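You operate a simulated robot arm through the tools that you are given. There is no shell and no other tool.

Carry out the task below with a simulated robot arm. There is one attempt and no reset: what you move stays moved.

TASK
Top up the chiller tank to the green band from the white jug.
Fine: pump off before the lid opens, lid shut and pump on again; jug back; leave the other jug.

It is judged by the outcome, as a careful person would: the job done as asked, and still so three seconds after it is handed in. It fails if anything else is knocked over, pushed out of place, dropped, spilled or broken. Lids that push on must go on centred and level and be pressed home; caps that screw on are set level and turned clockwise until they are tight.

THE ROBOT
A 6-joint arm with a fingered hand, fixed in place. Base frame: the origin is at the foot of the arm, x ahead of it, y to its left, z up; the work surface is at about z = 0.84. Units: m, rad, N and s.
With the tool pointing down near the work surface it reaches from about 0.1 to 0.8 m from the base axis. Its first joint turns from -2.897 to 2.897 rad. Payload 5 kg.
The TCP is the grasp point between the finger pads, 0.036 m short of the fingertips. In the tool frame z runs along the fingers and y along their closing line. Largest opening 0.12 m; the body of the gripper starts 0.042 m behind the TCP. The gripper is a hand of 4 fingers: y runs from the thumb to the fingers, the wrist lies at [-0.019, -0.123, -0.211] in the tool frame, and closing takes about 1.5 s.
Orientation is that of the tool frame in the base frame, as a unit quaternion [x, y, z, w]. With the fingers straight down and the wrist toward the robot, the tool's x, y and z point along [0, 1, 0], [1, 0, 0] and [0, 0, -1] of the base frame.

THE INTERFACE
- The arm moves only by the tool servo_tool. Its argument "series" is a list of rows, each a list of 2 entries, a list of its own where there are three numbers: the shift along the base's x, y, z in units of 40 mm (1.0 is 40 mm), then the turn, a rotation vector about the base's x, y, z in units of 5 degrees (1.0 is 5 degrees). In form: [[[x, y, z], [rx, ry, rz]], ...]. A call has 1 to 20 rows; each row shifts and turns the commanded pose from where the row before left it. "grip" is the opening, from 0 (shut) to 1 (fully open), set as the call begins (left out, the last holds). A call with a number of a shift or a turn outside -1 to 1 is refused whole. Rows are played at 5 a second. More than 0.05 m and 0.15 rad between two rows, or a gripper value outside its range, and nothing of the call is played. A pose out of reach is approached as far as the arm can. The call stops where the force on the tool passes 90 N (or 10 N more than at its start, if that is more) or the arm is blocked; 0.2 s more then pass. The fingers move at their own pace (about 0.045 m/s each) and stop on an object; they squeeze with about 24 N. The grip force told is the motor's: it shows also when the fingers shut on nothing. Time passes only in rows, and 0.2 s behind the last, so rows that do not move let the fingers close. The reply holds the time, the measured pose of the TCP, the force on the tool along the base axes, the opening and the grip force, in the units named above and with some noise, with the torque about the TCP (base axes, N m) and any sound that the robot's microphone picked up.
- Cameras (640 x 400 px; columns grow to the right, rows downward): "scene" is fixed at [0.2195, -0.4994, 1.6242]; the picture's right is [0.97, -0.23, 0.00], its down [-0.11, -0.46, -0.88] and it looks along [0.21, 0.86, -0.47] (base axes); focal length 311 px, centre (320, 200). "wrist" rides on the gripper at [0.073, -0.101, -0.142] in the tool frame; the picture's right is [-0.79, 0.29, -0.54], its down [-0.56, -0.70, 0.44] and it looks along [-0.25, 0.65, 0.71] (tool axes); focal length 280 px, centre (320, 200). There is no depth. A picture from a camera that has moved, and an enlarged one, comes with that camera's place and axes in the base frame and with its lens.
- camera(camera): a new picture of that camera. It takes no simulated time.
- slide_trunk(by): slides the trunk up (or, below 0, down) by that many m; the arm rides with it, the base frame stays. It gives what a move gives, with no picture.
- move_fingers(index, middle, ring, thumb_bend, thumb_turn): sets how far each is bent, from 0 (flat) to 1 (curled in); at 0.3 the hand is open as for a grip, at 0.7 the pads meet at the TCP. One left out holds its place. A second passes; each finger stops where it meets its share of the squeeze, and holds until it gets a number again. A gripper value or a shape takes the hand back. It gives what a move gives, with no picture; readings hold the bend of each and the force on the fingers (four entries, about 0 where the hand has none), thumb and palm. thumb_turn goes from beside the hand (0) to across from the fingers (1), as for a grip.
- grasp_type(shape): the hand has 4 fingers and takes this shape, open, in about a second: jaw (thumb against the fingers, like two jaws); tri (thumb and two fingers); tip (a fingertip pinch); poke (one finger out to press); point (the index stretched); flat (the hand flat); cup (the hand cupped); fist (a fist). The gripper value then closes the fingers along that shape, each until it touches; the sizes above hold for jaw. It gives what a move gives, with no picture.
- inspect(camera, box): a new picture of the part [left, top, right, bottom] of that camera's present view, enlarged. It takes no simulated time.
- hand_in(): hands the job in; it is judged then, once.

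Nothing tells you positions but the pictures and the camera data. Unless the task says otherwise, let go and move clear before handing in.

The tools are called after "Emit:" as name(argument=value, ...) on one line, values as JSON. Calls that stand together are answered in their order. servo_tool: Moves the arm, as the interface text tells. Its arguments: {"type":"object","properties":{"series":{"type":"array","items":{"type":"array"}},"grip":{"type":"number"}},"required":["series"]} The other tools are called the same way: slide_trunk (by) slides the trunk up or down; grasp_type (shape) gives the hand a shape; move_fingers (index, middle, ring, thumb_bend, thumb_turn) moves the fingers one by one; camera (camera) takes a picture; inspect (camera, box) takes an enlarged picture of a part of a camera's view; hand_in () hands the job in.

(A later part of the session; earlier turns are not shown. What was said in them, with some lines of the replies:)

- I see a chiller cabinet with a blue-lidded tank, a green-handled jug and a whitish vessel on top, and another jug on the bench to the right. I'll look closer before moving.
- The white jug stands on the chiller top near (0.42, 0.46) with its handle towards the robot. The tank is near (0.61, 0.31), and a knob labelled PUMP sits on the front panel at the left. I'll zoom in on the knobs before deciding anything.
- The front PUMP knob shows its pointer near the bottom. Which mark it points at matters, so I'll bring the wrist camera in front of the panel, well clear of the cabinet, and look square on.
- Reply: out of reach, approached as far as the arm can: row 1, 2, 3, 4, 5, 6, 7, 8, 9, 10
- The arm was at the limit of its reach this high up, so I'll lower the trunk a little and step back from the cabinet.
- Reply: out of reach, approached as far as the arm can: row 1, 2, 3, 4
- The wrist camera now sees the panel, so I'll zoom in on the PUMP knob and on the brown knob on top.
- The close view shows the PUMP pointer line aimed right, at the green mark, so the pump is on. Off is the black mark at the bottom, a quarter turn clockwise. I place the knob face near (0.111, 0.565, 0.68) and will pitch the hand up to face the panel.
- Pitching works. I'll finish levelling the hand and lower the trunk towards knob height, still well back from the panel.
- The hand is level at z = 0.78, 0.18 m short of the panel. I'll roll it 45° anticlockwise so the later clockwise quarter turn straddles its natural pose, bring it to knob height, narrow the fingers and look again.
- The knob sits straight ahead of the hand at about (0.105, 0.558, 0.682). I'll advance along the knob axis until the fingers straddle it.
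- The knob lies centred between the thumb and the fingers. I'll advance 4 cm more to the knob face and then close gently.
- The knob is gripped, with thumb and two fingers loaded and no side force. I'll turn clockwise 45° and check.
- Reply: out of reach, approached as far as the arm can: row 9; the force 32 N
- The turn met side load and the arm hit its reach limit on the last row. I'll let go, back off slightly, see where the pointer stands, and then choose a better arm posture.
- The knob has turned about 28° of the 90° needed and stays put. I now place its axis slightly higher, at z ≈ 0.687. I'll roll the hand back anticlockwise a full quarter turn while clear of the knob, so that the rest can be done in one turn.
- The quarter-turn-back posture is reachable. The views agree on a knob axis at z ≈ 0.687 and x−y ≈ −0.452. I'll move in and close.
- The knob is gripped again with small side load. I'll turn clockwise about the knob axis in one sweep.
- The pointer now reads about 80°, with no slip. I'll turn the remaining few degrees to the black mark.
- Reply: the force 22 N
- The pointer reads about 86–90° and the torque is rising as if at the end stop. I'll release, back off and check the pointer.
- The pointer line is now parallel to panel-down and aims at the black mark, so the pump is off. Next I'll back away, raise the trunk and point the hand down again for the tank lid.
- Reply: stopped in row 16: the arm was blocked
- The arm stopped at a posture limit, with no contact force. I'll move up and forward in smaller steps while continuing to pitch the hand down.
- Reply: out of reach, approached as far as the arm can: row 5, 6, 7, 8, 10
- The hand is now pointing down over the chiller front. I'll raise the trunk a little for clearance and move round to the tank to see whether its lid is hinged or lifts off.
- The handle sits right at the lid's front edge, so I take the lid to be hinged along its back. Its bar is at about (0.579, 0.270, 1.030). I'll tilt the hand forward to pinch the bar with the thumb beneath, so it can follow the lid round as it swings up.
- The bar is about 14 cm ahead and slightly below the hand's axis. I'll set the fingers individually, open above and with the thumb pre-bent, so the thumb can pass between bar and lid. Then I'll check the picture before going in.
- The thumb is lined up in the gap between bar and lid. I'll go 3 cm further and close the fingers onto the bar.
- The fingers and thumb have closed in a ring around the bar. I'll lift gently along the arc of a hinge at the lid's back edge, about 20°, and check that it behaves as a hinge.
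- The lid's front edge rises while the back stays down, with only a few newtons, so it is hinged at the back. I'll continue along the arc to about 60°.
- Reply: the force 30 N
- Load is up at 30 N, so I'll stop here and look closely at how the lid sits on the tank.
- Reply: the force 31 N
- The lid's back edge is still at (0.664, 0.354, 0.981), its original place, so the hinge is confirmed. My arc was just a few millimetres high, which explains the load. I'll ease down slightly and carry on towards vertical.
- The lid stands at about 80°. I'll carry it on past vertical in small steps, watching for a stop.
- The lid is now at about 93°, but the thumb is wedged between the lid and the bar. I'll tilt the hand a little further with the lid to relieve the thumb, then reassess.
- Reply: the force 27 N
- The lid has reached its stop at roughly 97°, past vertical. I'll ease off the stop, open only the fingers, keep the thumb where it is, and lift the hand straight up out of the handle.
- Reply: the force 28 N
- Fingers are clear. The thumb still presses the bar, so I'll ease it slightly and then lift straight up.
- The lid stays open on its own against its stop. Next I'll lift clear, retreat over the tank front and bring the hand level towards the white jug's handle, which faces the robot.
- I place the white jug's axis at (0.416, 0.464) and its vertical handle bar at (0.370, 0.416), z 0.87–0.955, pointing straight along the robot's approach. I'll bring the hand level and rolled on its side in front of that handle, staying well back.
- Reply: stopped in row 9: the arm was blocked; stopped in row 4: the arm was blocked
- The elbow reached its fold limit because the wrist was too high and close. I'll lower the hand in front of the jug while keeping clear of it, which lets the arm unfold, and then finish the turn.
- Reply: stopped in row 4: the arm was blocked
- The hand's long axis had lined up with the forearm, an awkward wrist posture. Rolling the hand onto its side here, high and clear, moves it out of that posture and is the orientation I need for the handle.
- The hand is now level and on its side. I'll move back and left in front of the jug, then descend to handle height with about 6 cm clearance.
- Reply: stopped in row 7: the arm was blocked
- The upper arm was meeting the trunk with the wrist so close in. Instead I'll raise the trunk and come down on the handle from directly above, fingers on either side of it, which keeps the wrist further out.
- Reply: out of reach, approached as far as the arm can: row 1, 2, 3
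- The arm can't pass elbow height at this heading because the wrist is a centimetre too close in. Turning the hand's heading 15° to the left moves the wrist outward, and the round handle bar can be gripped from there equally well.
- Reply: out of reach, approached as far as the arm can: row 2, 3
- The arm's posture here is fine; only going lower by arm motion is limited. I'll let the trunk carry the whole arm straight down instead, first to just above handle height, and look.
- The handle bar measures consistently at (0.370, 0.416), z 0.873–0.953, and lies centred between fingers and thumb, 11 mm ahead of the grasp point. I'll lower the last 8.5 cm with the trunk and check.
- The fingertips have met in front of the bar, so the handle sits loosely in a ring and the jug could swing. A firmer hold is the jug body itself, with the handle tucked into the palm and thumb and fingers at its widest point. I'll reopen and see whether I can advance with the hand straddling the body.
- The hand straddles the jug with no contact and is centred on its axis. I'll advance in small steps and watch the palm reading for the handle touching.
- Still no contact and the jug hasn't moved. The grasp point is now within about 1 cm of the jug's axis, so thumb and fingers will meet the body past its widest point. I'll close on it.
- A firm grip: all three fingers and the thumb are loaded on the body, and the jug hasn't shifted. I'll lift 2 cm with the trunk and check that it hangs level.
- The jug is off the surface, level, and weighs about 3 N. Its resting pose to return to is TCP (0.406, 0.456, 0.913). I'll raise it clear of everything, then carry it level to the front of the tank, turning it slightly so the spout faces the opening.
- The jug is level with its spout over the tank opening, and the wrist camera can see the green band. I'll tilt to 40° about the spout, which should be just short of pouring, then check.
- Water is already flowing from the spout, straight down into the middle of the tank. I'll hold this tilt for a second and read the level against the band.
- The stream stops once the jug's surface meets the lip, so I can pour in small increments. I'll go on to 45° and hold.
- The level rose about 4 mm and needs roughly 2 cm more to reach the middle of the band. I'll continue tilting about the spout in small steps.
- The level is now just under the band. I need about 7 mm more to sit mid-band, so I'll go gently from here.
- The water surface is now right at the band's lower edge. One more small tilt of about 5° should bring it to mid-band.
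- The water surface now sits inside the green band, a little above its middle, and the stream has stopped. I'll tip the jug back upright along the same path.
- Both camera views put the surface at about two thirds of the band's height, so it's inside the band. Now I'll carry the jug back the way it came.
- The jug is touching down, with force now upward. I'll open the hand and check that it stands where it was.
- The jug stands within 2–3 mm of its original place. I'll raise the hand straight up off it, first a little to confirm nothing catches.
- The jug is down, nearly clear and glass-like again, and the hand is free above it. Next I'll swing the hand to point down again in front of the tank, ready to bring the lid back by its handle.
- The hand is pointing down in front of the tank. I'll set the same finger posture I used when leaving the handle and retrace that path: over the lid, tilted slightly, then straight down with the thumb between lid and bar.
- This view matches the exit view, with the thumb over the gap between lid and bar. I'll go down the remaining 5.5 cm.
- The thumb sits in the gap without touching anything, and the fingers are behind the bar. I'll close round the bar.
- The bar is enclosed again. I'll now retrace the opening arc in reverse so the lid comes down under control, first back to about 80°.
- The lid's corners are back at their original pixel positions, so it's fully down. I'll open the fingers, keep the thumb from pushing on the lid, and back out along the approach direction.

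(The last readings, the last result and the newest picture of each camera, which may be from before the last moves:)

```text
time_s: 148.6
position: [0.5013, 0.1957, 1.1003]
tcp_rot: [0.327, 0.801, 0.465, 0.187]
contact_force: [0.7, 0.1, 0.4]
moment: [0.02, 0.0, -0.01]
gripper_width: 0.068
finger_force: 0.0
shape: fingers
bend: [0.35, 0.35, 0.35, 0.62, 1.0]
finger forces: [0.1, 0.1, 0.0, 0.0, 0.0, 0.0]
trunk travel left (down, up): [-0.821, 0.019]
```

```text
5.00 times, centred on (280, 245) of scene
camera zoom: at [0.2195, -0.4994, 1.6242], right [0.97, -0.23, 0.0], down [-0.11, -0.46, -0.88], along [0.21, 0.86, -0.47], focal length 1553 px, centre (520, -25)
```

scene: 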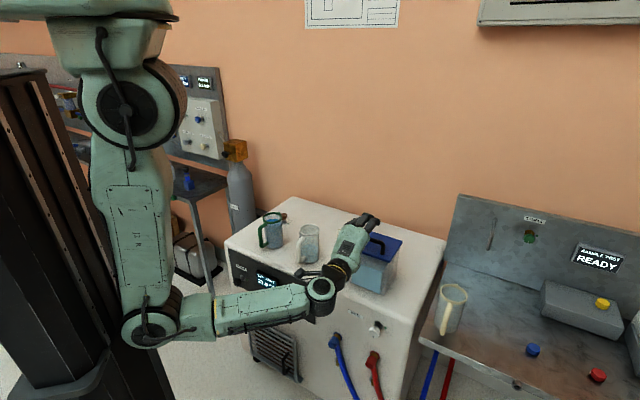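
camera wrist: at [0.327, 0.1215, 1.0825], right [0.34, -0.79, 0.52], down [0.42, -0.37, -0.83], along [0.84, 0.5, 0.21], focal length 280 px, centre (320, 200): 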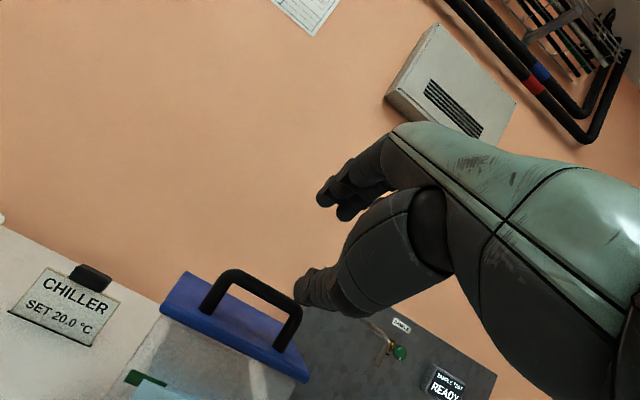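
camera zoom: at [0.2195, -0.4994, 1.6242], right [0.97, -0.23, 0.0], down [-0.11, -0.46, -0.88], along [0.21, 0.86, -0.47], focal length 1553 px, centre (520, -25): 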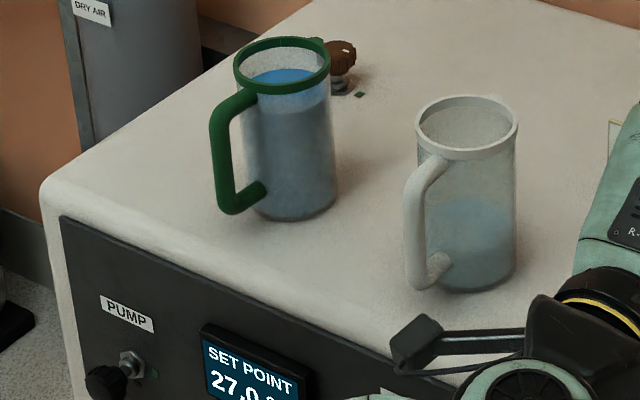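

The lid is shut flush and the jugs are in place. The pump is the last step, so I'll work back to the knob: point the hand down again, then swing round in front of the chiller.

Emit:
servo_tool(series=[[[0.08, -0.12, 0.15], [-0.65, 0.65, 0]], [[0.08, -0.12, 0.15], [-0.65, 0.65, 0]], [[0.08, -0.12, 0.15], [-0.65, 0.65, 0]], [[0.08, -0.12, 0.15], [-0.65, 0.65, 0]], [[0.08, -0.12, 0.15], [-0.65, 0.65, 0]], [[0.08, -0.12, 0.15], [-0.65, 0.65, 0]], [[0.08, -0.12, 0.15], [-0.65, 0.65, 0]], [[0.08, -0.12, 0.15], [-0.65, 0.65, 0]], [[0.08, -0.12, 0.15], [-0.65, 0.65, 0]], [[0.08, -0.12, 0.15], [-0.65, 0.65, 0]], [[0.08, -0.12, 0.15], [-0.65, 0.65, 0]], [[0.08, -0.12, 0.15], [-0.65, 0.65, 0]], [[0.08, -0.12, 0.15], [-0.65, 0.65, 0]]], grip=0.7)

Emit:
servo_tool(series=[[[-0.7, 0.7, 0], [0, 0, 0]], [[-0.7, 0.7, 0], [0, 0, 0]], [[-0.7, 0.7, 0], [0, 0, 0]], [[-0.7, 0.7, 0], [0, 0, 0]], [[-0.7, 0.7, 0], [0, 0, 0]], [[-0.7, 0.7, 0], [0, 0, 0]], [[-0.7, 0.7, 0], [0, 0, 0]], [[-0.7, 0.7, 0], [0, 0, 0]]])

Emit:
camera(camera="scene")

```text
time_s: 151.4
position: [0.5453, 0.1334, 1.1775]
tcp_rot: [0.381, 0.924, 0.004, -0.005]
contact_force: [0.2, -0.3, 0.4]
moment: [-0.01, 0.04, 0.01]
gripper_width: 0.0836
finger_force: 0.1
shape: jaw
bend: [0.27, 0.37, 0.35, 0.59, 0.99]
finger forces: [0.0, 0.0, 0.0, 0.0, 0.0, 0.0]
trunk travel left (down, up): [-0.821, 0.019]
```

```text
time_s: 153.2
position: [0.3186, 0.3586, 1.1763]
tcp_rot: [0.382, 0.924, 0.004, -0.004]
contact_force: [-1.0, 0.0, 0.1]
moment: [-0.07, -0.01, -0.04]
gripper_width: 0.0837
finger_force: 0.1
shape: jaw
bend: [0.27, 0.37, 0.35, 0.59, 0.99]
finger forces: [0.0, 0.0, 0.0, 0.1, 0.1, 0.0]
trunk travel left (down, up): [-0.821, 0.019]
```

```text
taken
```

scene: 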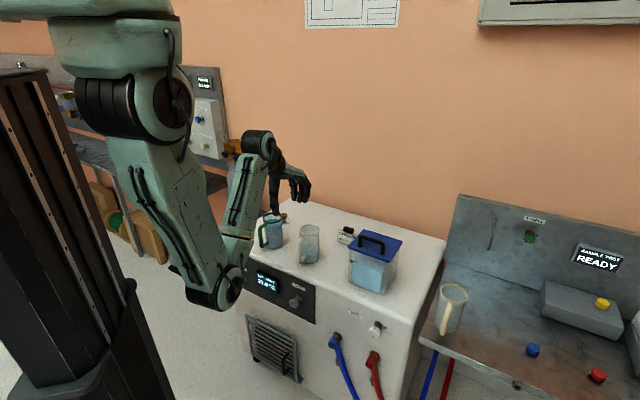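

Emit:
slide_trunk(by=-0.14)

Emit:
servo_tool(series=[[[-0.8, 0.34, 0], [0, 0, 0]], [[-0.8, 0.34, 0], [0, 0, 0]], [[-0.8, 0.34, 0], [0, 0, 0]], [[-0.8, 0.34, 0], [0, 0, 0]], [[-0.8, 0.34, 0], [0, 0, 0]], [[-0.8, 0.34, 0], [0, 0, 0]], [[-0.8, 0.34, 0], [0, 0, 0]], [[-0.8, 0.34, 0], [0, 0, 0]], [[-0.8, 0.34, 0], [0, 0, 0]], [[-0.8, 0.34, 0], [0, 0, 0]]])

Emit:
camera(camera="scene")

```text
time_s: 154.9
position: [0.3202, 0.3581, 1.0376]
tcp_rot: [0.382, 0.924, 0.005, -0.004]
contact_force: [0.0, -0.9, -0.7]
moment: [0.0, 0.0, 0.03]
gripper_width: 0.0838
finger_force: 0.1
shape: jaw
bend: [0.27, 0.37, 0.35, 0.59, 0.99]
finger forces: [0.1, 0.0, 0.0, 0.1, 0.1, 0.0]
trunk travel left (down, up): [-0.681, 0.159]
```

```text
time_s: 157.1
position: [0.0, 0.4949, 1.035]
tcp_rot: [0.382, 0.924, 0.004, -0.004]
contact_force: [-1.0, 0.0, 0.2]
moment: [0.03, -0.02, 0.01]
gripper_width: 0.0839
finger_force: 0.1
shape: jaw
bend: [0.27, 0.37, 0.35, 0.59, 0.99]
finger forces: [0.0, 0.0, 0.0, 0.0, 0.1, 0.0]
trunk travel left (down, up): [-0.681, 0.159]
```

```text
taken
```

scene: 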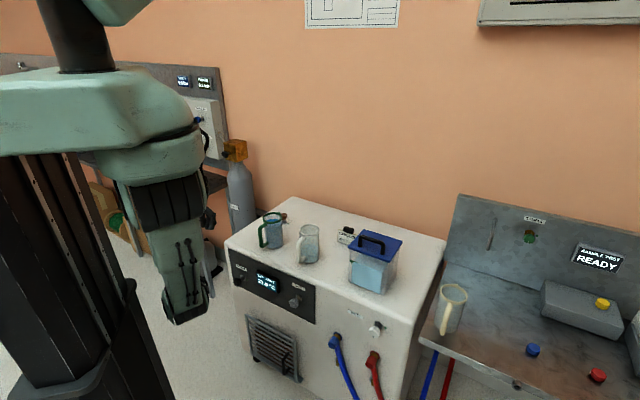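

I'm back at the position from which I first tilted toward the panel. The unobstructed view shows the jugs, lid and sign all in order. I'll level the hand toward the panel again.

Emit:
servo_tool(series=[[[0, 0, -0.5], [0.636, -0.636, 0]], [[0, 0, -0.5], [0.636, -0.636, 0]], [[0, 0, -0.5], [0.636, -0.636, 0]], [[0, 0, 0], [0.636, -0.636, 0]], [[0, 0, 0], [0.636, -0.636, 0]], [[0, 0, 0], [0.636, -0.636, 0]], [[0, 0, 0], [0.636, -0.636, 0]], [[0, 0, 0], [0.636, -0.636, 0]], [[0, 0, 0], [0.636, -0.636, 0]], [[0, 0, 0], [0.636, -0.636, 0]], [[0, 0, 0], [0.636, -0.636, 0]], [[0, 0, 0], [0.636, -0.636, 0]], [[0, 0, 0], [0.636, -0.636, 0]], [[0, 0, 0], [0.636, -0.636, 0]], [[0, 0, 0], [0.636, -0.636, 0]], [[0, 0, 0], [0.636, -0.636, 0]], [[0, 0, 0], [0.636, -0.636, 0]], [[0, 0, 0], [0.636, -0.636, 0]], [[0, 0, 0], [0.636, -0.636, 0]], [[0, 0, 0], [0.636, -0.636, 0]]])

Emit:
slide_trunk(by=-0.203)

Emit:
inspect(camera="scene", box=[225, 200, 415, 300])

Emit:
inspect(camera="scene", box=[340, 240, 410, 300])

```text
time_s: 161.3
position: [-0.0009, 0.494, 0.9761]
tcp_rot: [0.265, 0.654, 0.657, 0.268]
contact_force: [0.1, 0.1, 0.5]
moment: [-0.03, -0.01, 0.01]
gripper_width: 0.0836
finger_force: 0.0
shape: jaw
bend: [0.27, 0.37, 0.35, 0.59, 0.99]
finger forces: [0.0, 0.0, 0.0, 0.0, 0.1, 0.0]
trunk travel left (down, up): [-0.681, 0.159]
```

```text
time_s: 163.5
position: [-0.0004, 0.4949, 0.7734]
tcp_rot: [0.266, 0.654, 0.656, 0.268]
contact_force: [0.5, 0.1, 0.1]
moment: [-0.05, 0.0, 0.0]
gripper_width: 0.0837
finger_force: 0.0
shape: jaw
bend: [0.27, 0.37, 0.35, 0.59, 0.99]
finger forces: [0.0, 0.0, 0.0, 0.0, 0.0, 0.0]
trunk travel left (down, up): [-0.478, 0.362]
```

```text
3.37 times, centred on (320, 250) of scene
camera zoom: at [0.2195, -0.4994, 1.6242], right [0.97, -0.23, 0.0], down [-0.11, -0.46, -0.88], along [0.21, 0.86, -0.47], focal length 1046 px, centre (320, 32)
```

zoom: 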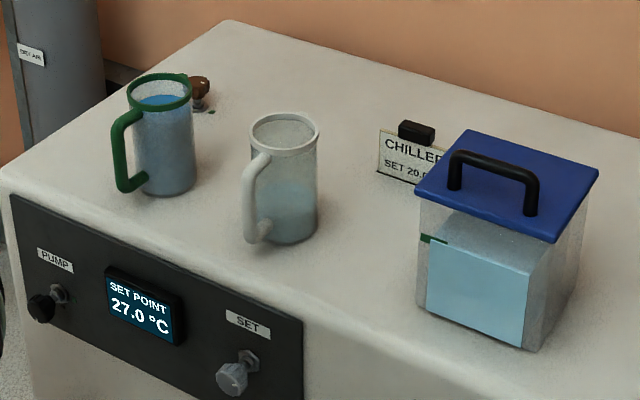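

```text
6.67 times, centred on (375, 270) of scene
camera zoom: at [0.2195, -0.4994, 1.6242], right [0.97, -0.23, 0.0], down [-0.11, -0.46, -0.88], along [0.21, 0.86, -0.47], focal length 2071 px, centre (-47, -267)
```

zoom: 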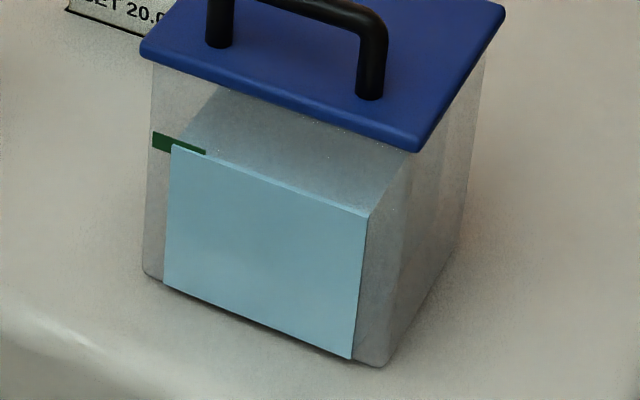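

The lid is shut exactly as at the start and the level sits in the band. Now I'll lower to the knob, rolled 20° anticlockwise, so I can turn it anticlockwise back to the green mark.

Emit:
servo_tool(series=[[[0.225, 0.046, -0.36], [-0.471, -0.471, 0]], [[0.225, 0.046, -0.36], [-0.471, -0.471, 0]], [[0.225, 0.046, -0.36], [-0.471, -0.471, 0]], [[0.225, 0.046, -0.36], [-0.471, -0.471, 0]], [[0.225, 0.046, -0.36], [-0.471, -0.471, 0]], [[0.225, 0.046, -0.36], [-0.471, -0.471, 0]], [[0, 0, 0], [0, 0, 0]]])

Emit:
camera(camera="wrist")

Emit:
inspect(camera="scene", box=[220, 250, 280, 310])

```text
time_s: 165.1
position: [0.0541, 0.5047, 0.6866]
tcp_rot: [0.147, 0.692, 0.599, 0.376]
contact_force: [-0.4, 0.9, 0.1]
moment: [0.0, -0.01, -0.01]
gripper_width: 0.0838
finger_force: 0.0
shape: jaw
bend: [0.27, 0.37, 0.35, 0.59, 0.99]
finger forces: [0.0, 0.1, 0.0, 0.0, 0.0, 0.0]
trunk travel left (down, up): [-0.478, 0.362]
```

```text
taken
camera wrist: at [-0.07, 0.4247, 0.566], right [0.08, -0.84, 0.54], down [0.86, -0.22, -0.46], along [0.51, 0.5, 0.7], focal length 280 px, centre (320, 200)
```

wrist: 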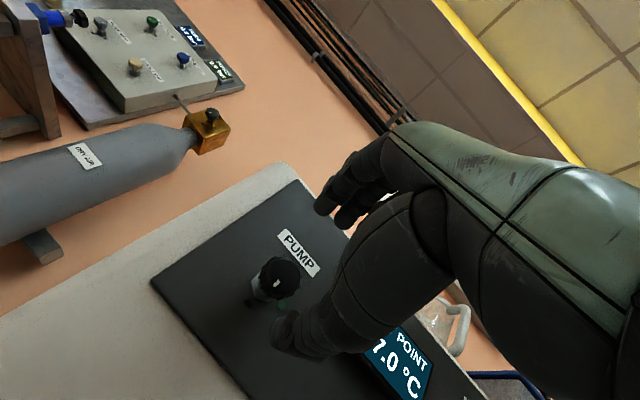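

```text
6.67 times, centred on (250, 280) of scene
camera zoom: at [0.2195, -0.4994, 1.6242], right [0.97, -0.23, 0.0], down [-0.11, -0.46, -0.88], along [0.21, 0.86, -0.47], focal length 2071 px, centre (787, -333)
```

zoom: 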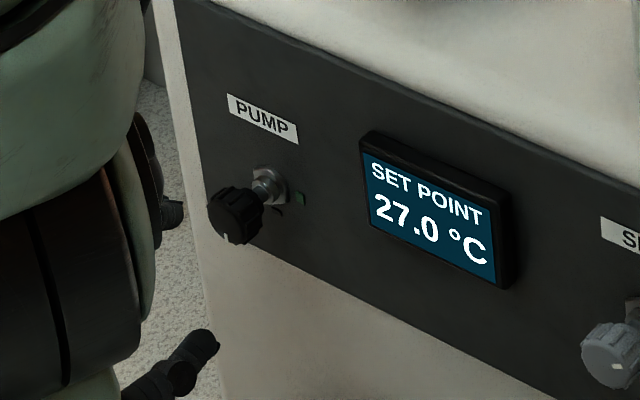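

Emit:
servo_tool(series=[[[0.233, 0.239, 0], [0, 0, 0]], [[0.233, 0.239, 0], [0, 0, 0]], [[0.233, 0.239, 0], [0, 0, 0]], [[0.233, 0.239, 0], [0, 0, 0]], [[0.233, 0.239, 0], [0, 0, 0]], [[0.233, 0.239, 0], [0, 0, 0]], [[0, 0, 0], [0, 0, 0]]])

Emit:
servo_tool(series=[[[0, 0, 0], [0, 0, 0]], [[0, 0, 0], [0, 0, 0]], [[0, 0, 0], [0, 0, 0]], [[0, 0, 0], [0, 0, 0]], [[0, 0, 0], [0, 0, 0]], [[0, 0, 0], [0, 0, 0]], [[0, 0, 0], [0, 0, 0]], [[0, 0, 0], [0, 0, 0]]], grip=0)

Emit:
inspect(camera="scene", box=[220, 250, 280, 310])

Emit:
inspect(camera="wrist", box=[240, 180, 400, 340])

```text
time_s: 166.7
position: [0.1087, 0.5619, 0.6883]
tcp_rot: [0.148, 0.691, 0.598, 0.377]
contact_force: [-0.1, -0.4, 0.2]
moment: [-0.03, 0.0, 0.01]
gripper_width: 0.0833
finger_force: 0.2
shape: jaw
bend: [0.27, 0.37, 0.35, 0.59, 0.99]
finger forces: [0.1, 0.0, 0.0, 0.0, 0.1, 0.1]
trunk travel left (down, up): [-0.478, 0.362]
```

```text
time_s: 168.5
position: [0.1105, 0.5623, 0.6868]
tcp_rot: [0.148, 0.692, 0.597, 0.377]
contact_force: [8.3, 6.3, -4.0]
moment: [-0.07, 0.06, -0.02]
gripper_width: 0.0218
finger_force: 24.0
shape: jaw
bend: [0.73, 0.63, 0.65, 0.75, 1.0]
finger forces: [10.8, 5.2, 0.1, 0.0, 21.7, 0.0]
trunk travel left (down, up): [-0.478, 0.362]
```

```text
6.67 times, centred on (250, 280) of scene
camera zoom: at [0.2195, -0.4994, 1.6242], right [0.97, -0.23, 0.0], down [-0.11, -0.46, -0.88], along [0.21, 0.86, -0.47], focal length 2071 px, centre (787, -333)
```

zoom: 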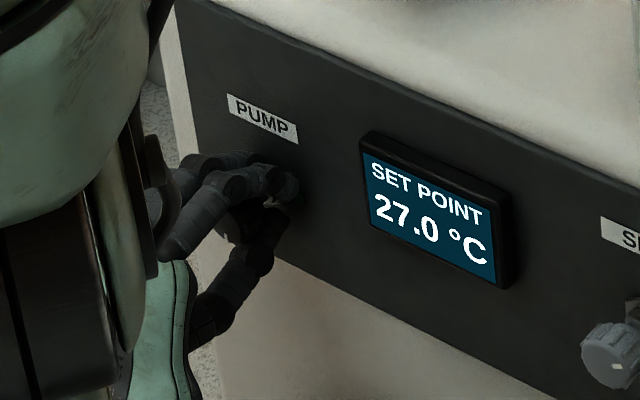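

```text
2.50 times, centred on (320, 260) of wrist
camera zoom: at [-0.0135, 0.4828, 0.5664], right [0.08, -0.84, 0.54], down [0.86, -0.22, -0.47], along [0.51, 0.5, 0.7], focal length 701 px, centre (320, 50)
```

zoom: 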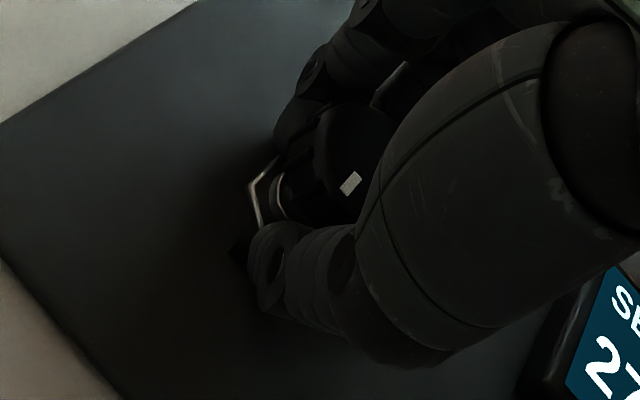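

The grip on the knob is the same as before. I'll turn it anticlockwise 50° first and check.

Emit:
servo_tool(series=[[[0, 0, 0], [-0.707, -0.707, 0]], [[0, 0, 0], [-0.707, -0.707, 0]], [[0, 0, 0], [-0.707, -0.707, 0]], [[0, 0, 0], [-0.707, -0.707, 0]], [[0, 0, 0], [-0.707, -0.707, 0]], [[0, 0, 0], [-0.707, -0.707, 0]], [[0, 0, 0], [-0.707, -0.707, 0]], [[0, 0, 0], [-0.707, -0.707, 0]], [[0, 0, 0], [-0.707, -0.707, 0]], [[0, 0, 0], [-0.707, -0.707, 0]]])

Emit:
inspect(camera="wrist", box=[240, 180, 400, 340])

Emit:
inspect(camera="scene", box=[232, 265, 262, 290])

```text
time_s: 170.7
position: [0.1118, 0.5626, 0.6885]
tcp_rot: [-0.156, 0.693, 0.38, 0.593]
contact_force: [17.5, -4.9, 2.6]
moment: [0.02, 0.05, -0.39]
gripper_width: 0.0213
finger_force: 24.6
shape: jaw
bend: [0.73, 0.64, 0.65, 0.75, 1.0]
finger forces: [9.7, 6.8, 0.1, 0.1, 24.9, 0.0]
trunk travel left (down, up): [-0.478, 0.362]
```

```text
2.50 times, centred on (320, 260) of wrist
camera zoom: at [0.06, 0.41, 0.5855], right [-0.38, -0.38, 0.85], down [0.92, -0.28, 0.28], along [0.13, 0.88, 0.45], focal length 701 px, centre (320, 50)
```

zoom: 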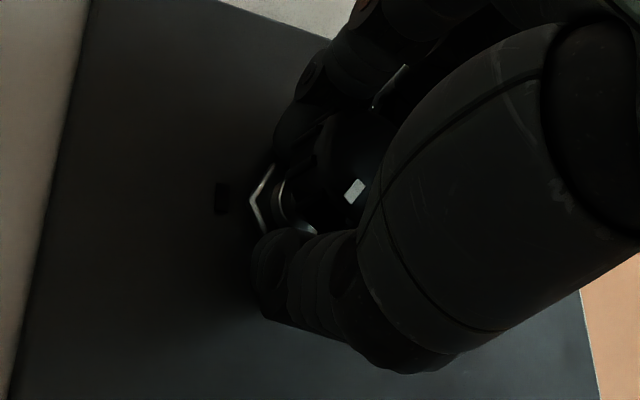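

```text
16.00 times, centred on (247, 278) of scene
camera zoom: at [0.2195, -0.4994, 1.6242], right [0.97, -0.23, 0.0], down [-0.11, -0.46, -0.88], along [0.21, 0.86, -0.47], focal length 4970 px, centre (1488, -1040)
```

zoom: 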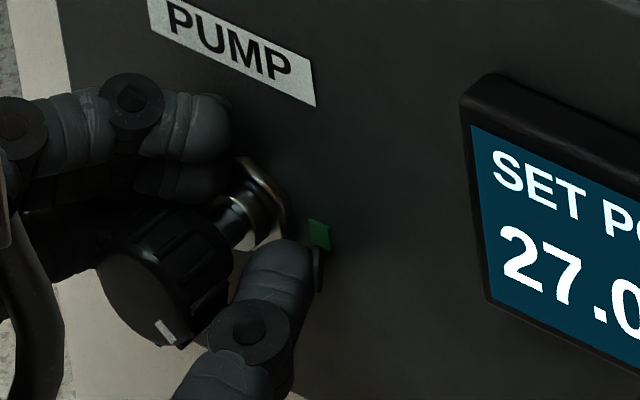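

About 50–55° done with no slip. I'll continue the remaining 35–40°.

Emit:
servo_tool(series=[[[0, 0, 0], [-0.707, -0.707, 0]], [[0, 0, 0], [-0.707, -0.707, 0]], [[0, 0, 0], [-0.707, -0.707, 0]], [[0, 0, 0], [-0.707, -0.707, 0]], [[0, 0, 0], [-0.707, -0.707, 0]], [[0, 0, 0], [-0.707, -0.707, 0]], [[0, 0, 0], [-0.707, -0.707, 0]]])

Emit:
inspect(camera="wrist", box=[240, 180, 400, 340])

Emit:
inspect(camera="scene", box=[232, 265, 262, 290])

```text
time_s: 172.3
position: [0.1116, 0.5619, 0.6874]
tcp_rot: [-0.355, 0.616, 0.182, 0.679]
contact_force: [21.3, -0.3, 9.0]
moment: [0.17, -0.15, -0.44]
gripper_width: 0.0217
finger_force: 24.3
shape: jaw
bend: [0.73, 0.65, 0.65, 0.74, 1.0]
finger forces: [10.3, 7.8, 0.1, 0.0, 25.8, 0.1]
trunk travel left (down, up): [-0.478, 0.362]
```

```text
2.50 times, centred on (320, 260) of wrist
camera zoom: at [0.0921, 0.3777, 0.645], right [-0.72, -0.04, 0.69], down [0.7, -0.06, 0.72], along [0.01, 1.0, 0.07], focal length 701 px, centre (320, 50)
```

zoom: 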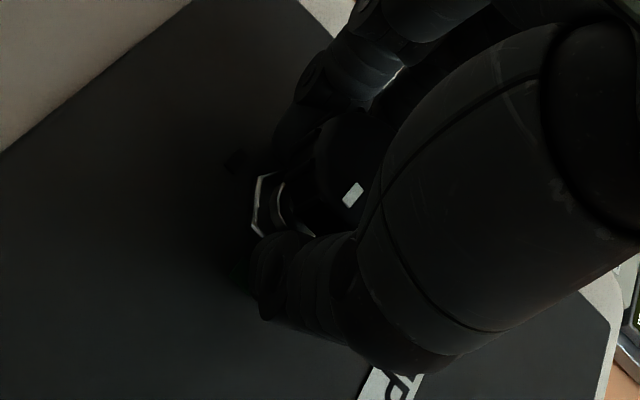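

```text
16.00 times, centred on (247, 278) of scene
camera zoom: at [0.2195, -0.4994, 1.6242], right [0.97, -0.23, 0.0], down [-0.11, -0.46, -0.88], along [0.21, 0.86, -0.47], focal length 4970 px, centre (1488, -1040)
```

zoom: 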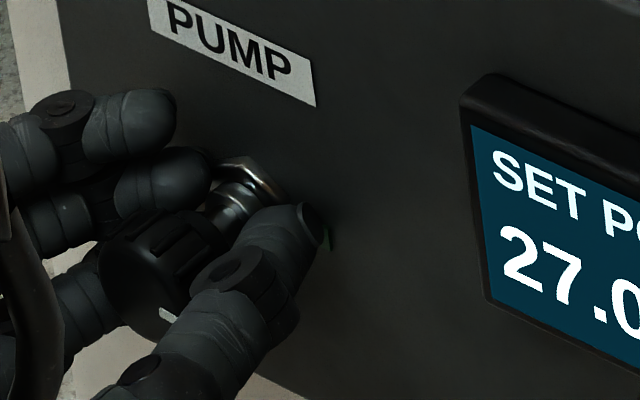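

The pointer is within about 3° of the green mark. I'll add a last small nudge, then release and check.

Emit:
servo_tool(series=[[[0, 0, 0], [-0.5, -0.5, 0]], [[0, 0, 0], [0, 0, 0]], [[0, 0, 0], [0, 0, 0]]])

Emit:
inspect(camera="wrist", box=[240, 180, 400, 340])

```text
time_s: 173.1
position: [0.1115, 0.5621, 0.6875]
tcp_rot: [-0.373, 0.605, 0.162, 0.685]
contact_force: [21.3, 1.5, 12.5]
moment: [0.17, -0.09, -0.45]
gripper_width: 0.0212
finger_force: 24.0
shape: jaw
bend: [0.73, 0.65, 0.65, 0.74, 1.0]
finger forces: [10.2, 8.3, 0.1, 0.1, 26.3, 0.1]
trunk travel left (down, up): [-0.478, 0.362]
```

```text
2.50 times, centred on (320, 260) of wrist
camera zoom: at [0.0936, 0.3759, 0.6523], right [-0.75, -0.01, 0.66], down [0.66, -0.03, 0.75], along [0.01, 1.0, 0.03], focal length 701 px, centre (320, 50)
```

zoom: 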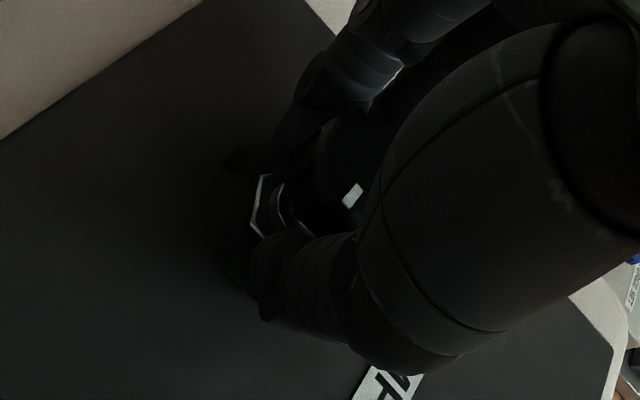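

Now I'll release the knob and back away to read the pointer.

Emit:
servo_tool(series=[[[0, 0, 0], [0, 0, 0]], [[0, 0, 0], [0, 0, 0]], [[0, 0, 0], [0, 0, 0]], [[0, 0, 0], [0, 0, 0]], [[0, 0, 0], [0, 0, 0]], [[-0.4, -0.4, 0], [0, 0, 0]], [[-0.5, -0.5, 0], [0, 0, 0]], [[-0.5, -0.5, 0], [0, 0, 0]], [[-0.5, -0.5, 0], [0, 0, 0]]], grip=0.7)

Emit:
inspect(camera="scene", box=[232, 265, 262, 290])

Emit:
camera(camera="wrist")

```text
time_s: 175.1
position: [0.0328, 0.4873, 0.6867]
tcp_rot: [-0.375, 0.604, 0.161, 0.684]
contact_force: [0.0, 0.4, -0.2]
moment: [0.0, -0.02, -0.01]
gripper_width: 0.0839
finger_force: 0.1
shape: jaw
bend: [0.27, 0.37, 0.35, 0.59, 0.99]
finger forces: [0.0, 0.0, 0.0, 0.0, 0.0, 0.0]
trunk travel left (down, up): [-0.478, 0.362]
```

```text
16.00 times, centred on (247, 278) of scene
camera zoom: at [0.2195, -0.4994, 1.6242], right [0.97, -0.23, 0.0], down [-0.11, -0.46, -0.88], along [0.21, 0.86, -0.47], focal length 4970 px, centre (1488, -1040)
```

zoom: 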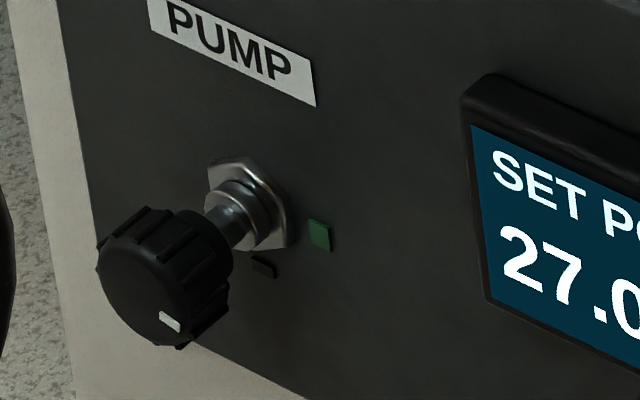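

```text
taken
camera wrist: at [0.0161, 0.3003, 0.6523], right [-0.75, -0.01, 0.66], down [0.66, -0.02, 0.75], along [0.01, 1.0, 0.02], focal length 280 px, centre (320, 200)
```

wrist: 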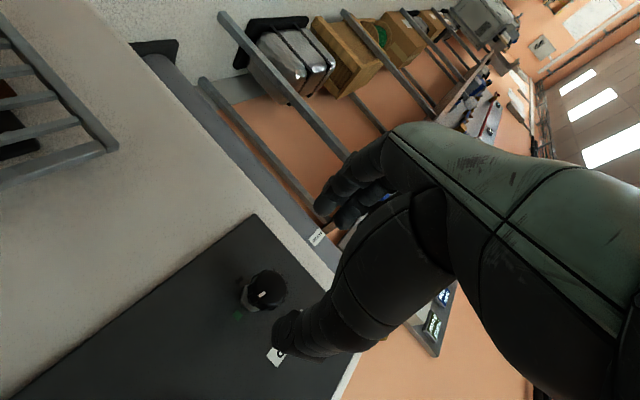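

Emit:
inspect(camera="scene", box=[236, 276, 248, 288])

Emit:
inspect(camera="wrist", box=[225, 250, 305, 340])

```text
16.00 times, centred on (242, 282) of scene
camera zoom: at [0.2195, -0.4994, 1.6242], right [0.97, -0.23, 0.0], down [-0.11, -0.46, -0.88], along [0.21, 0.86, -0.47], focal length 4970 px, centre (1568, -1112)
```

zoom: 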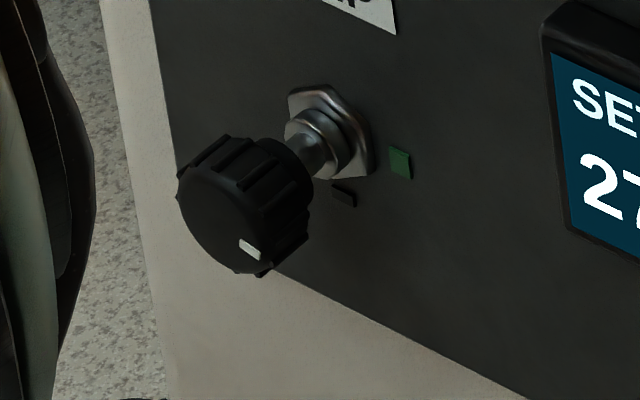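

```text
4.44 times, centred on (265, 295) of wrist
camera zoom: at [0.0161, 0.3003, 0.6523], right [-0.75, -0.01, 0.66], down [0.66, -0.02, 0.75], along [0.01, 1.0, 0.02], focal length 1246 px, centre (564, -222)
```

zoom: 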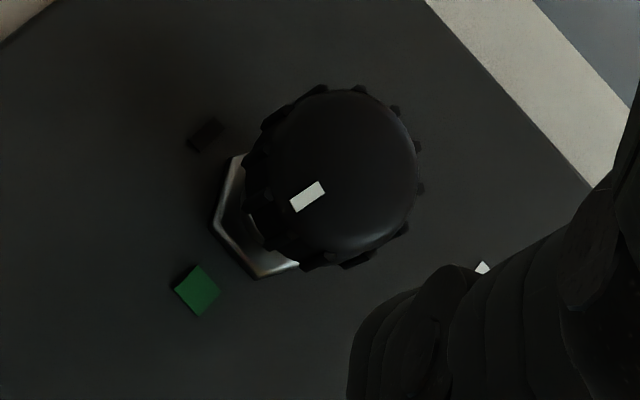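

Emit:
inspect(camera="scene", box=[228, 258, 276, 290])

```text
12.50 times, centred on (252, 274) of scene
camera zoom: at [0.2195, -0.4994, 1.6242], right [0.97, -0.23, 0.0], down [-0.11, -0.46, -0.88], along [0.21, 0.86, -0.47], focal length 3883 px, centre (1170, -725)
```

zoom: 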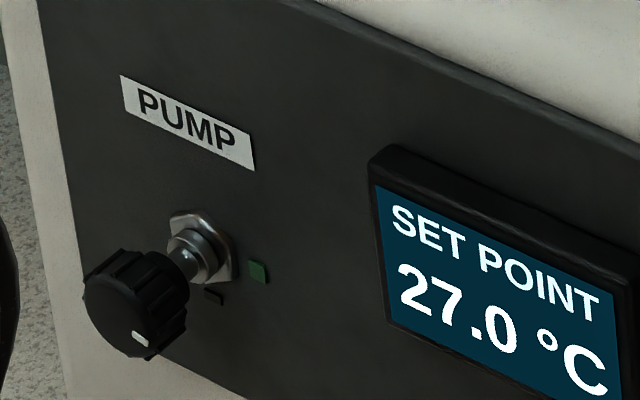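

The pointer sits a few degrees lower than it did originally, roughly 8–10° short of the green mark. I'll take a second grip and finish the turn.

Emit:
servo_tool(series=[[[0, 0, 0], [0.707, 0.707, 0]], [[0, 0, 0], [0.707, 0.707, 0]], [[0, 0, 0], [0.707, 0.707, 0]], [[0, 0, 0], [0.707, 0.707, 0]], [[0, 0, 0], [0.707, 0.707, 0]], [[0, 0, 0], [0.707, 0.707, 0]], [[0, 0, 0], [0.707, 0.707, 0]], [[0, 0, 0], [0.707, 0.707, 0]], [[0.276, 0.267, 0], [0, 0, 0]], [[0.276, 0.267, 0], [0, 0, 0]], [[0.276, 0.267, 0], [0, 0, 0]], [[0.276, 0.267, 0], [0, 0, 0]], [[0.276, 0.267, 0], [0, 0, 0]], [[0.276, 0.267, 0], [0, 0, 0]], [[0.276, 0.267, 0], [0, 0, 0]], [[0, 0, 0], [0, 0, 0]]])

Emit:
servo_tool(series=[[[0, 0, 0], [0, 0, 0]], [[0, 0, 0], [0, 0, 0]], [[0, 0, 0], [0, 0, 0]], [[0, 0, 0], [0, 0, 0]], [[0, 0, 0], [0, 0, 0]], [[0, 0, 0], [0, 0, 0]], [[0, 0, 0], [0, 0, 0]], [[0, 0, 0], [0, 0, 0]]], grip=0)

Emit:
inspect(camera="scene", box=[228, 258, 276, 290])

```text
time_s: 178.5
position: [0.1108, 0.5613, 0.6869]
tcp_rot: [-0.149, 0.695, 0.388, 0.586]
contact_force: [0.4, -0.8, 0.1]
moment: [0.02, 0.03, 0.0]
gripper_width: 0.0838
finger_force: 0.1
shape: jaw
bend: [0.27, 0.37, 0.35, 0.59, 0.99]
finger forces: [0.0, 0.1, 0.0, 0.0, 0.0, 0.0]
trunk travel left (down, up): [-0.478, 0.362]
```

```text
time_s: 180.3
position: [0.1121, 0.5616, 0.6874]
tcp_rot: [-0.147, 0.696, 0.388, 0.586]
contact_force: [11.5, 3.6, -1.6]
moment: [-0.05, 0.05, -0.1]
gripper_width: 0.0219
finger_force: 23.6
shape: jaw
bend: [0.73, 0.64, 0.65, 0.75, 1.0]
finger forces: [10.6, 5.4, 0.1, 0.0, 21.8, 0.0]
trunk travel left (down, up): [-0.478, 0.362]
```

```text
12.50 times, centred on (252, 274) of scene
camera zoom: at [0.2195, -0.4994, 1.6242], right [0.97, -0.23, 0.0], down [-0.11, -0.46, -0.88], along [0.21, 0.86, -0.47], focal length 3883 px, centre (1170, -725)
```

zoom: 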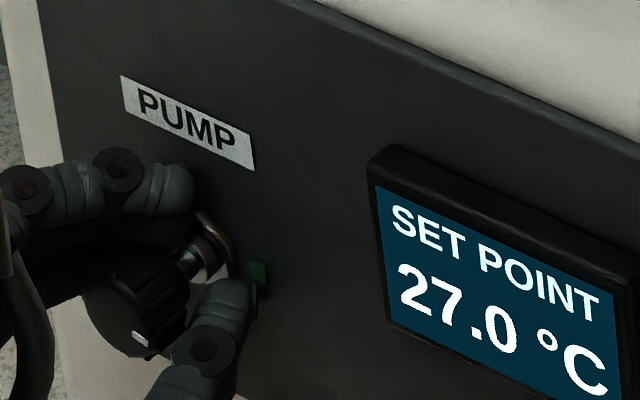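

Emit:
servo_tool(series=[[[0, 0, 0], [-0.5, -0.5, 0]], [[0, 0, 0], [-0.5, -0.5, 0]], [[0, 0, 0], [-0.5, -0.5, 0]], [[0, 0, 0], [0, 0, 0]]])

Emit:
inspect(camera="scene", box=[228, 258, 276, 290])

```text
time_s: 181.3
position: [0.1126, 0.5612, 0.6864]
tcp_rot: [-0.21, 0.679, 0.332, 0.62]
contact_force: [16.0, 2.3, 2.2]
moment: [0.02, 0.07, -0.22]
gripper_width: 0.0214
finger_force: 23.3
shape: jaw
bend: [0.73, 0.64, 0.65, 0.75, 1.0]
finger forces: [10.1, 6.5, 0.0, 0.1, 23.8, 0.0]
trunk travel left (down, up): [-0.478, 0.362]
```

```text
12.50 times, centred on (252, 274) of scene
camera zoom: at [0.2195, -0.4994, 1.6242], right [0.97, -0.23, 0.0], down [-0.11, -0.46, -0.88], along [0.21, 0.86, -0.47], focal length 3883 px, centre (1170, -725)
```

zoom: 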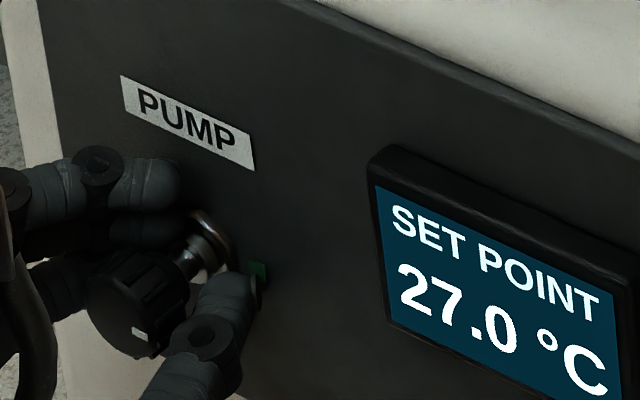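

Emit:
servo_tool(series=[[[0, 0, 0], [-0.35, -0.35, 0]], [[0, 0, 0], [0, 0, 0]], [[0, 0, 0], [0, 0, 0]]])

Emit:
inspect(camera="scene", box=[228, 258, 276, 290])

Emit:
servo_tool(series=[[[0, 0, 0], [0, 0, 0]], [[0, 0, 0], [0, 0, 0]], [[0, 0, 0], [0, 0, 0]], [[0, 0, 0], [0, 0, 0]], [[0, 0, 0], [0, 0, 0]], [[-0.4, -0.4, 0], [0, 0, 0]], [[-0.5, -0.5, 0], [0, 0, 0]], [[-0.5, -0.5, 0], [0, 0, 0]], [[-0.5, -0.5, 0], [0, 0, 0]]], grip=0.7)

Emit:
inspect(camera="scene", box=[228, 258, 276, 290])

Emit:
camera(camera="wrist")

```text
time_s: 182.1
position: [0.1125, 0.5614, 0.688]
tcp_rot: [-0.224, 0.675, 0.318, 0.627]
contact_force: [19.6, 3.9, 3.9]
moment: [0.07, 0.07, -0.21]
gripper_width: 0.021
finger_force: 23.9
shape: jaw
bend: [0.73, 0.64, 0.65, 0.75, 1.0]
finger forces: [10.2, 7.3, 0.1, 0.0, 24.3, 0.0]
trunk travel left (down, up): [-0.478, 0.362]
```

```text
12.50 times, centred on (252, 274) of scene
camera zoom: at [0.2195, -0.4994, 1.6242], right [0.97, -0.23, 0.0], down [-0.11, -0.46, -0.88], along [0.21, 0.86, -0.47], focal length 3883 px, centre (1170, -725)
```

zoom: 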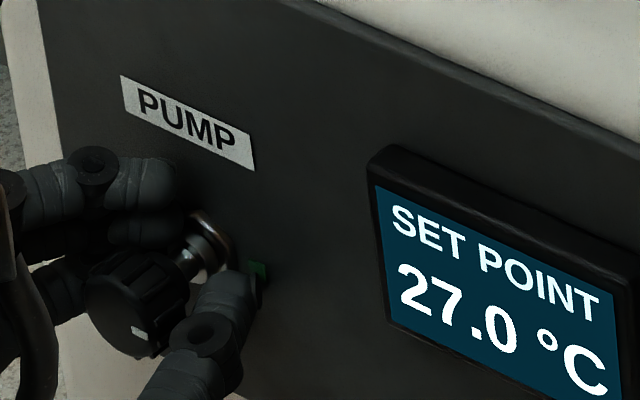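

```text
time_s: 184.1
position: [0.0355, 0.4848, 0.6853]
tcp_rot: [-0.226, 0.674, 0.317, 0.628]
contact_force: [0.5, 0.2, 0.4]
moment: [0.01, 0.0, -0.02]
gripper_width: 0.084
finger_force: 0.0
shape: jaw
bend: [0.27, 0.37, 0.35, 0.59, 0.99]
finger forces: [0.1, 0.0, 0.0, 0.1, 0.0, 0.1]
trunk travel left (down, up): [-0.478, 0.362]
```

```text
12.50 times, centred on (252, 274) of scene
camera zoom: at [0.2195, -0.4994, 1.6242], right [0.97, -0.23, 0.0], down [-0.11, -0.46, -0.88], along [0.21, 0.86, -0.47], focal length 3883 px, centre (1170, -725)
```

zoom: 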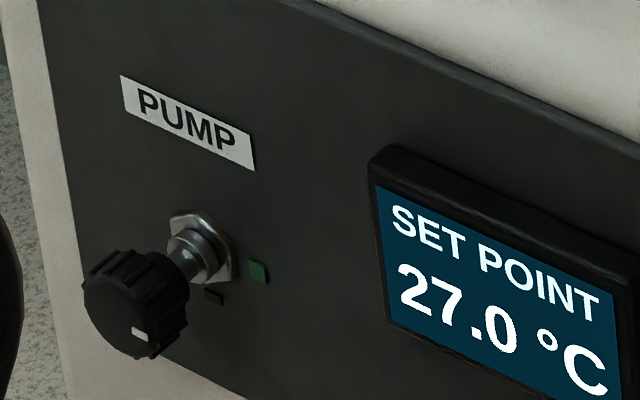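

```text
taken
camera wrist: at [-0.0027, 0.3187, 0.6007], right [-0.5, -0.26, 0.83], down [0.87, -0.23, 0.45], along [0.07, 0.94, 0.34], focal length 280 px, centre (320, 200)
```

wrist: 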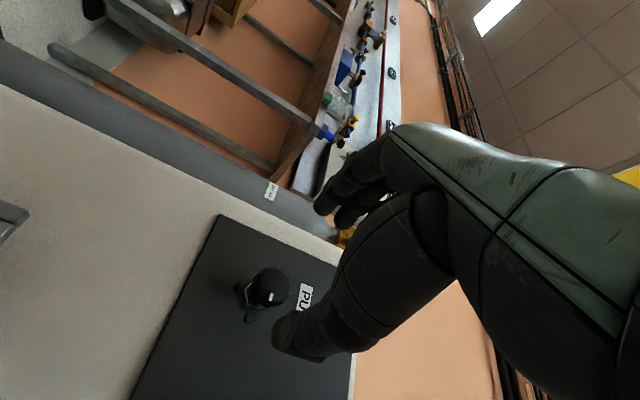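

The pointer is now exactly where it was at the start, aimed at the green mark, so the pump is on. I'll back off a little more and take a final look at everything.

Emit:
servo_tool(series=[[[-0.4, -0.4, 0], [0, 0, 0]], [[-0.4, -0.4, 0], [0, 0, 0]], [[0, 0, 0], [0, 0, 0]]])

Emit:
camera(camera="scene")

Emit:
inspect(camera="scene", box=[225, 195, 425, 345])

Emit:
inspect(camera="scene", box=[350, 255, 375, 275])

Emit:
inspect(camera="scene", box=[335, 305, 395, 345])

```text
time_s: 184.9
position: [0.0025, 0.4523, 0.6869]
tcp_rot: [-0.225, 0.674, 0.317, 0.628]
contact_force: [-0.4, -1.1, -0.1]
moment: [0.01, 0.02, 0.04]
gripper_width: 0.0836
finger_force: 0.0
shape: jaw
bend: [0.27, 0.37, 0.35, 0.59, 0.99]
finger forces: [0.0, 0.0, 0.0, 0.0, 0.1, 0.0]
trunk travel left (down, up): [-0.478, 0.362]
```

```text
taken
```

scene: 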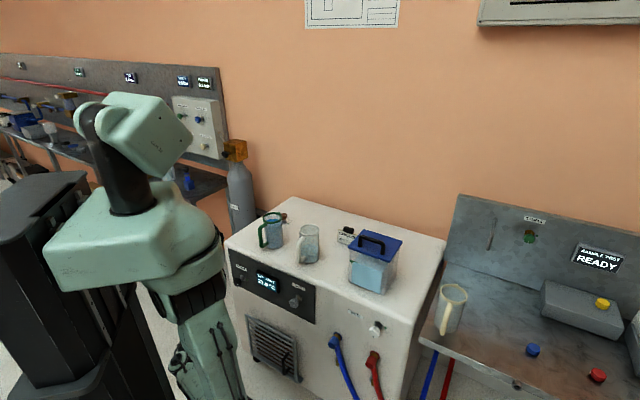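

```text
2.67 times, centred on (325, 270) of scene
camera zoom: at [0.2195, -0.4994, 1.6242], right [0.97, -0.23, 0.0], down [-0.11, -0.46, -0.88], along [0.21, 0.86, -0.47], focal length 828 px, centre (307, 13)
```

zoom: 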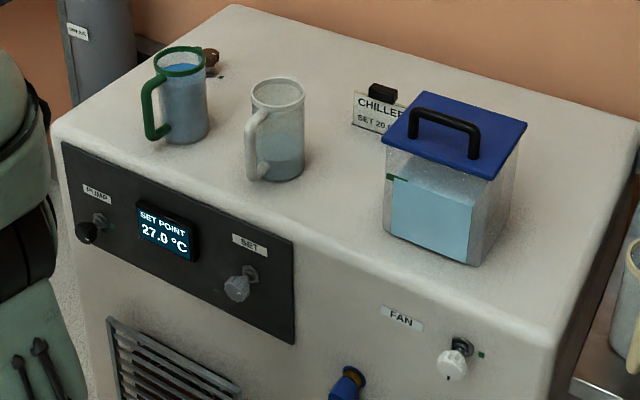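

```text
16.00 times, centred on (362, 265) of scene
camera zoom: at [0.2195, -0.4994, 1.6242], right [0.97, -0.23, 0.0], down [-0.11, -0.46, -0.88], along [0.21, 0.86, -0.47], focal length 4970 px, centre (-360, -840)
```

zoom: 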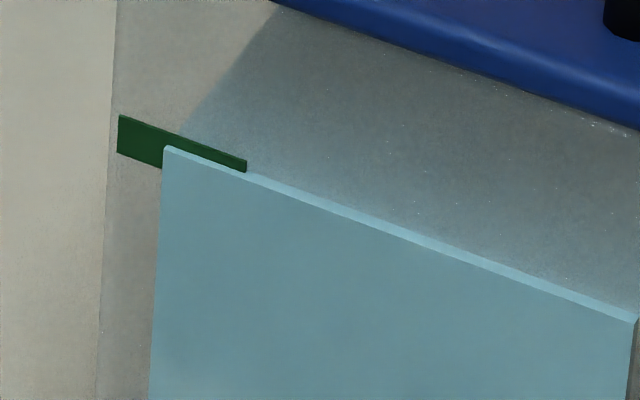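

```text
10.00 times, centred on (365, 325) of scene
camera zoom: at [0.2195, -0.4994, 1.6242], right [0.97, -0.23, 0.0], down [-0.11, -0.46, -0.88], along [0.21, 0.86, -0.47], focal length 3106 px, centre (-130, -1050)
```

zoom: 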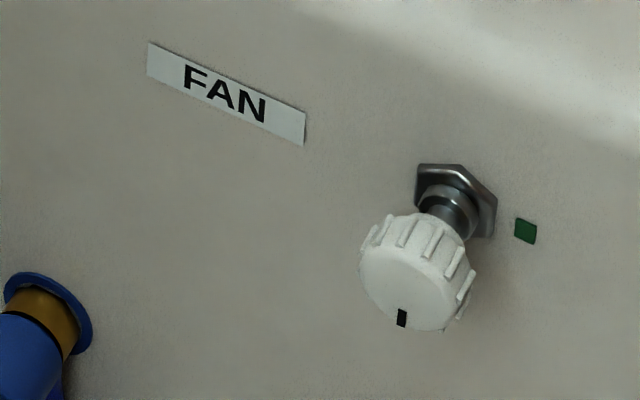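

The tank level is inside the green band, the lid is shut and the pump pointer is on green. The white jug is back in place, the green jug and other controls are untouched, and I see no spill. The hand is open and clear, so I'm handing in.

Emit:
hand_in()

```text
The job is handed in.
```

The chiller tank is topped up to the green band from the white jug. I've handed the job in, but no result has come back yet.

- **Pump:** I turned it off at the front PUMP knob before opening the lid. I turned it back on after closing, and the pointer is on the green mark again. That took two grips, because the first turn stopped a few degrees short.
- **Level:** the water sits about two thirds of the way up the green band, as read from both cameras. I saw no spill on the chiller top.
- **Lid:** it is a back-hinged lid, and it is shut with its corners where they were at the start.
- **White jug:** it is back within about 4 mm of where it stood, with the leftover water still in it.
- **Everything else:** I didn't touch the green jug, the jug on the bench or the other knobs. All were in place in the final pictures.
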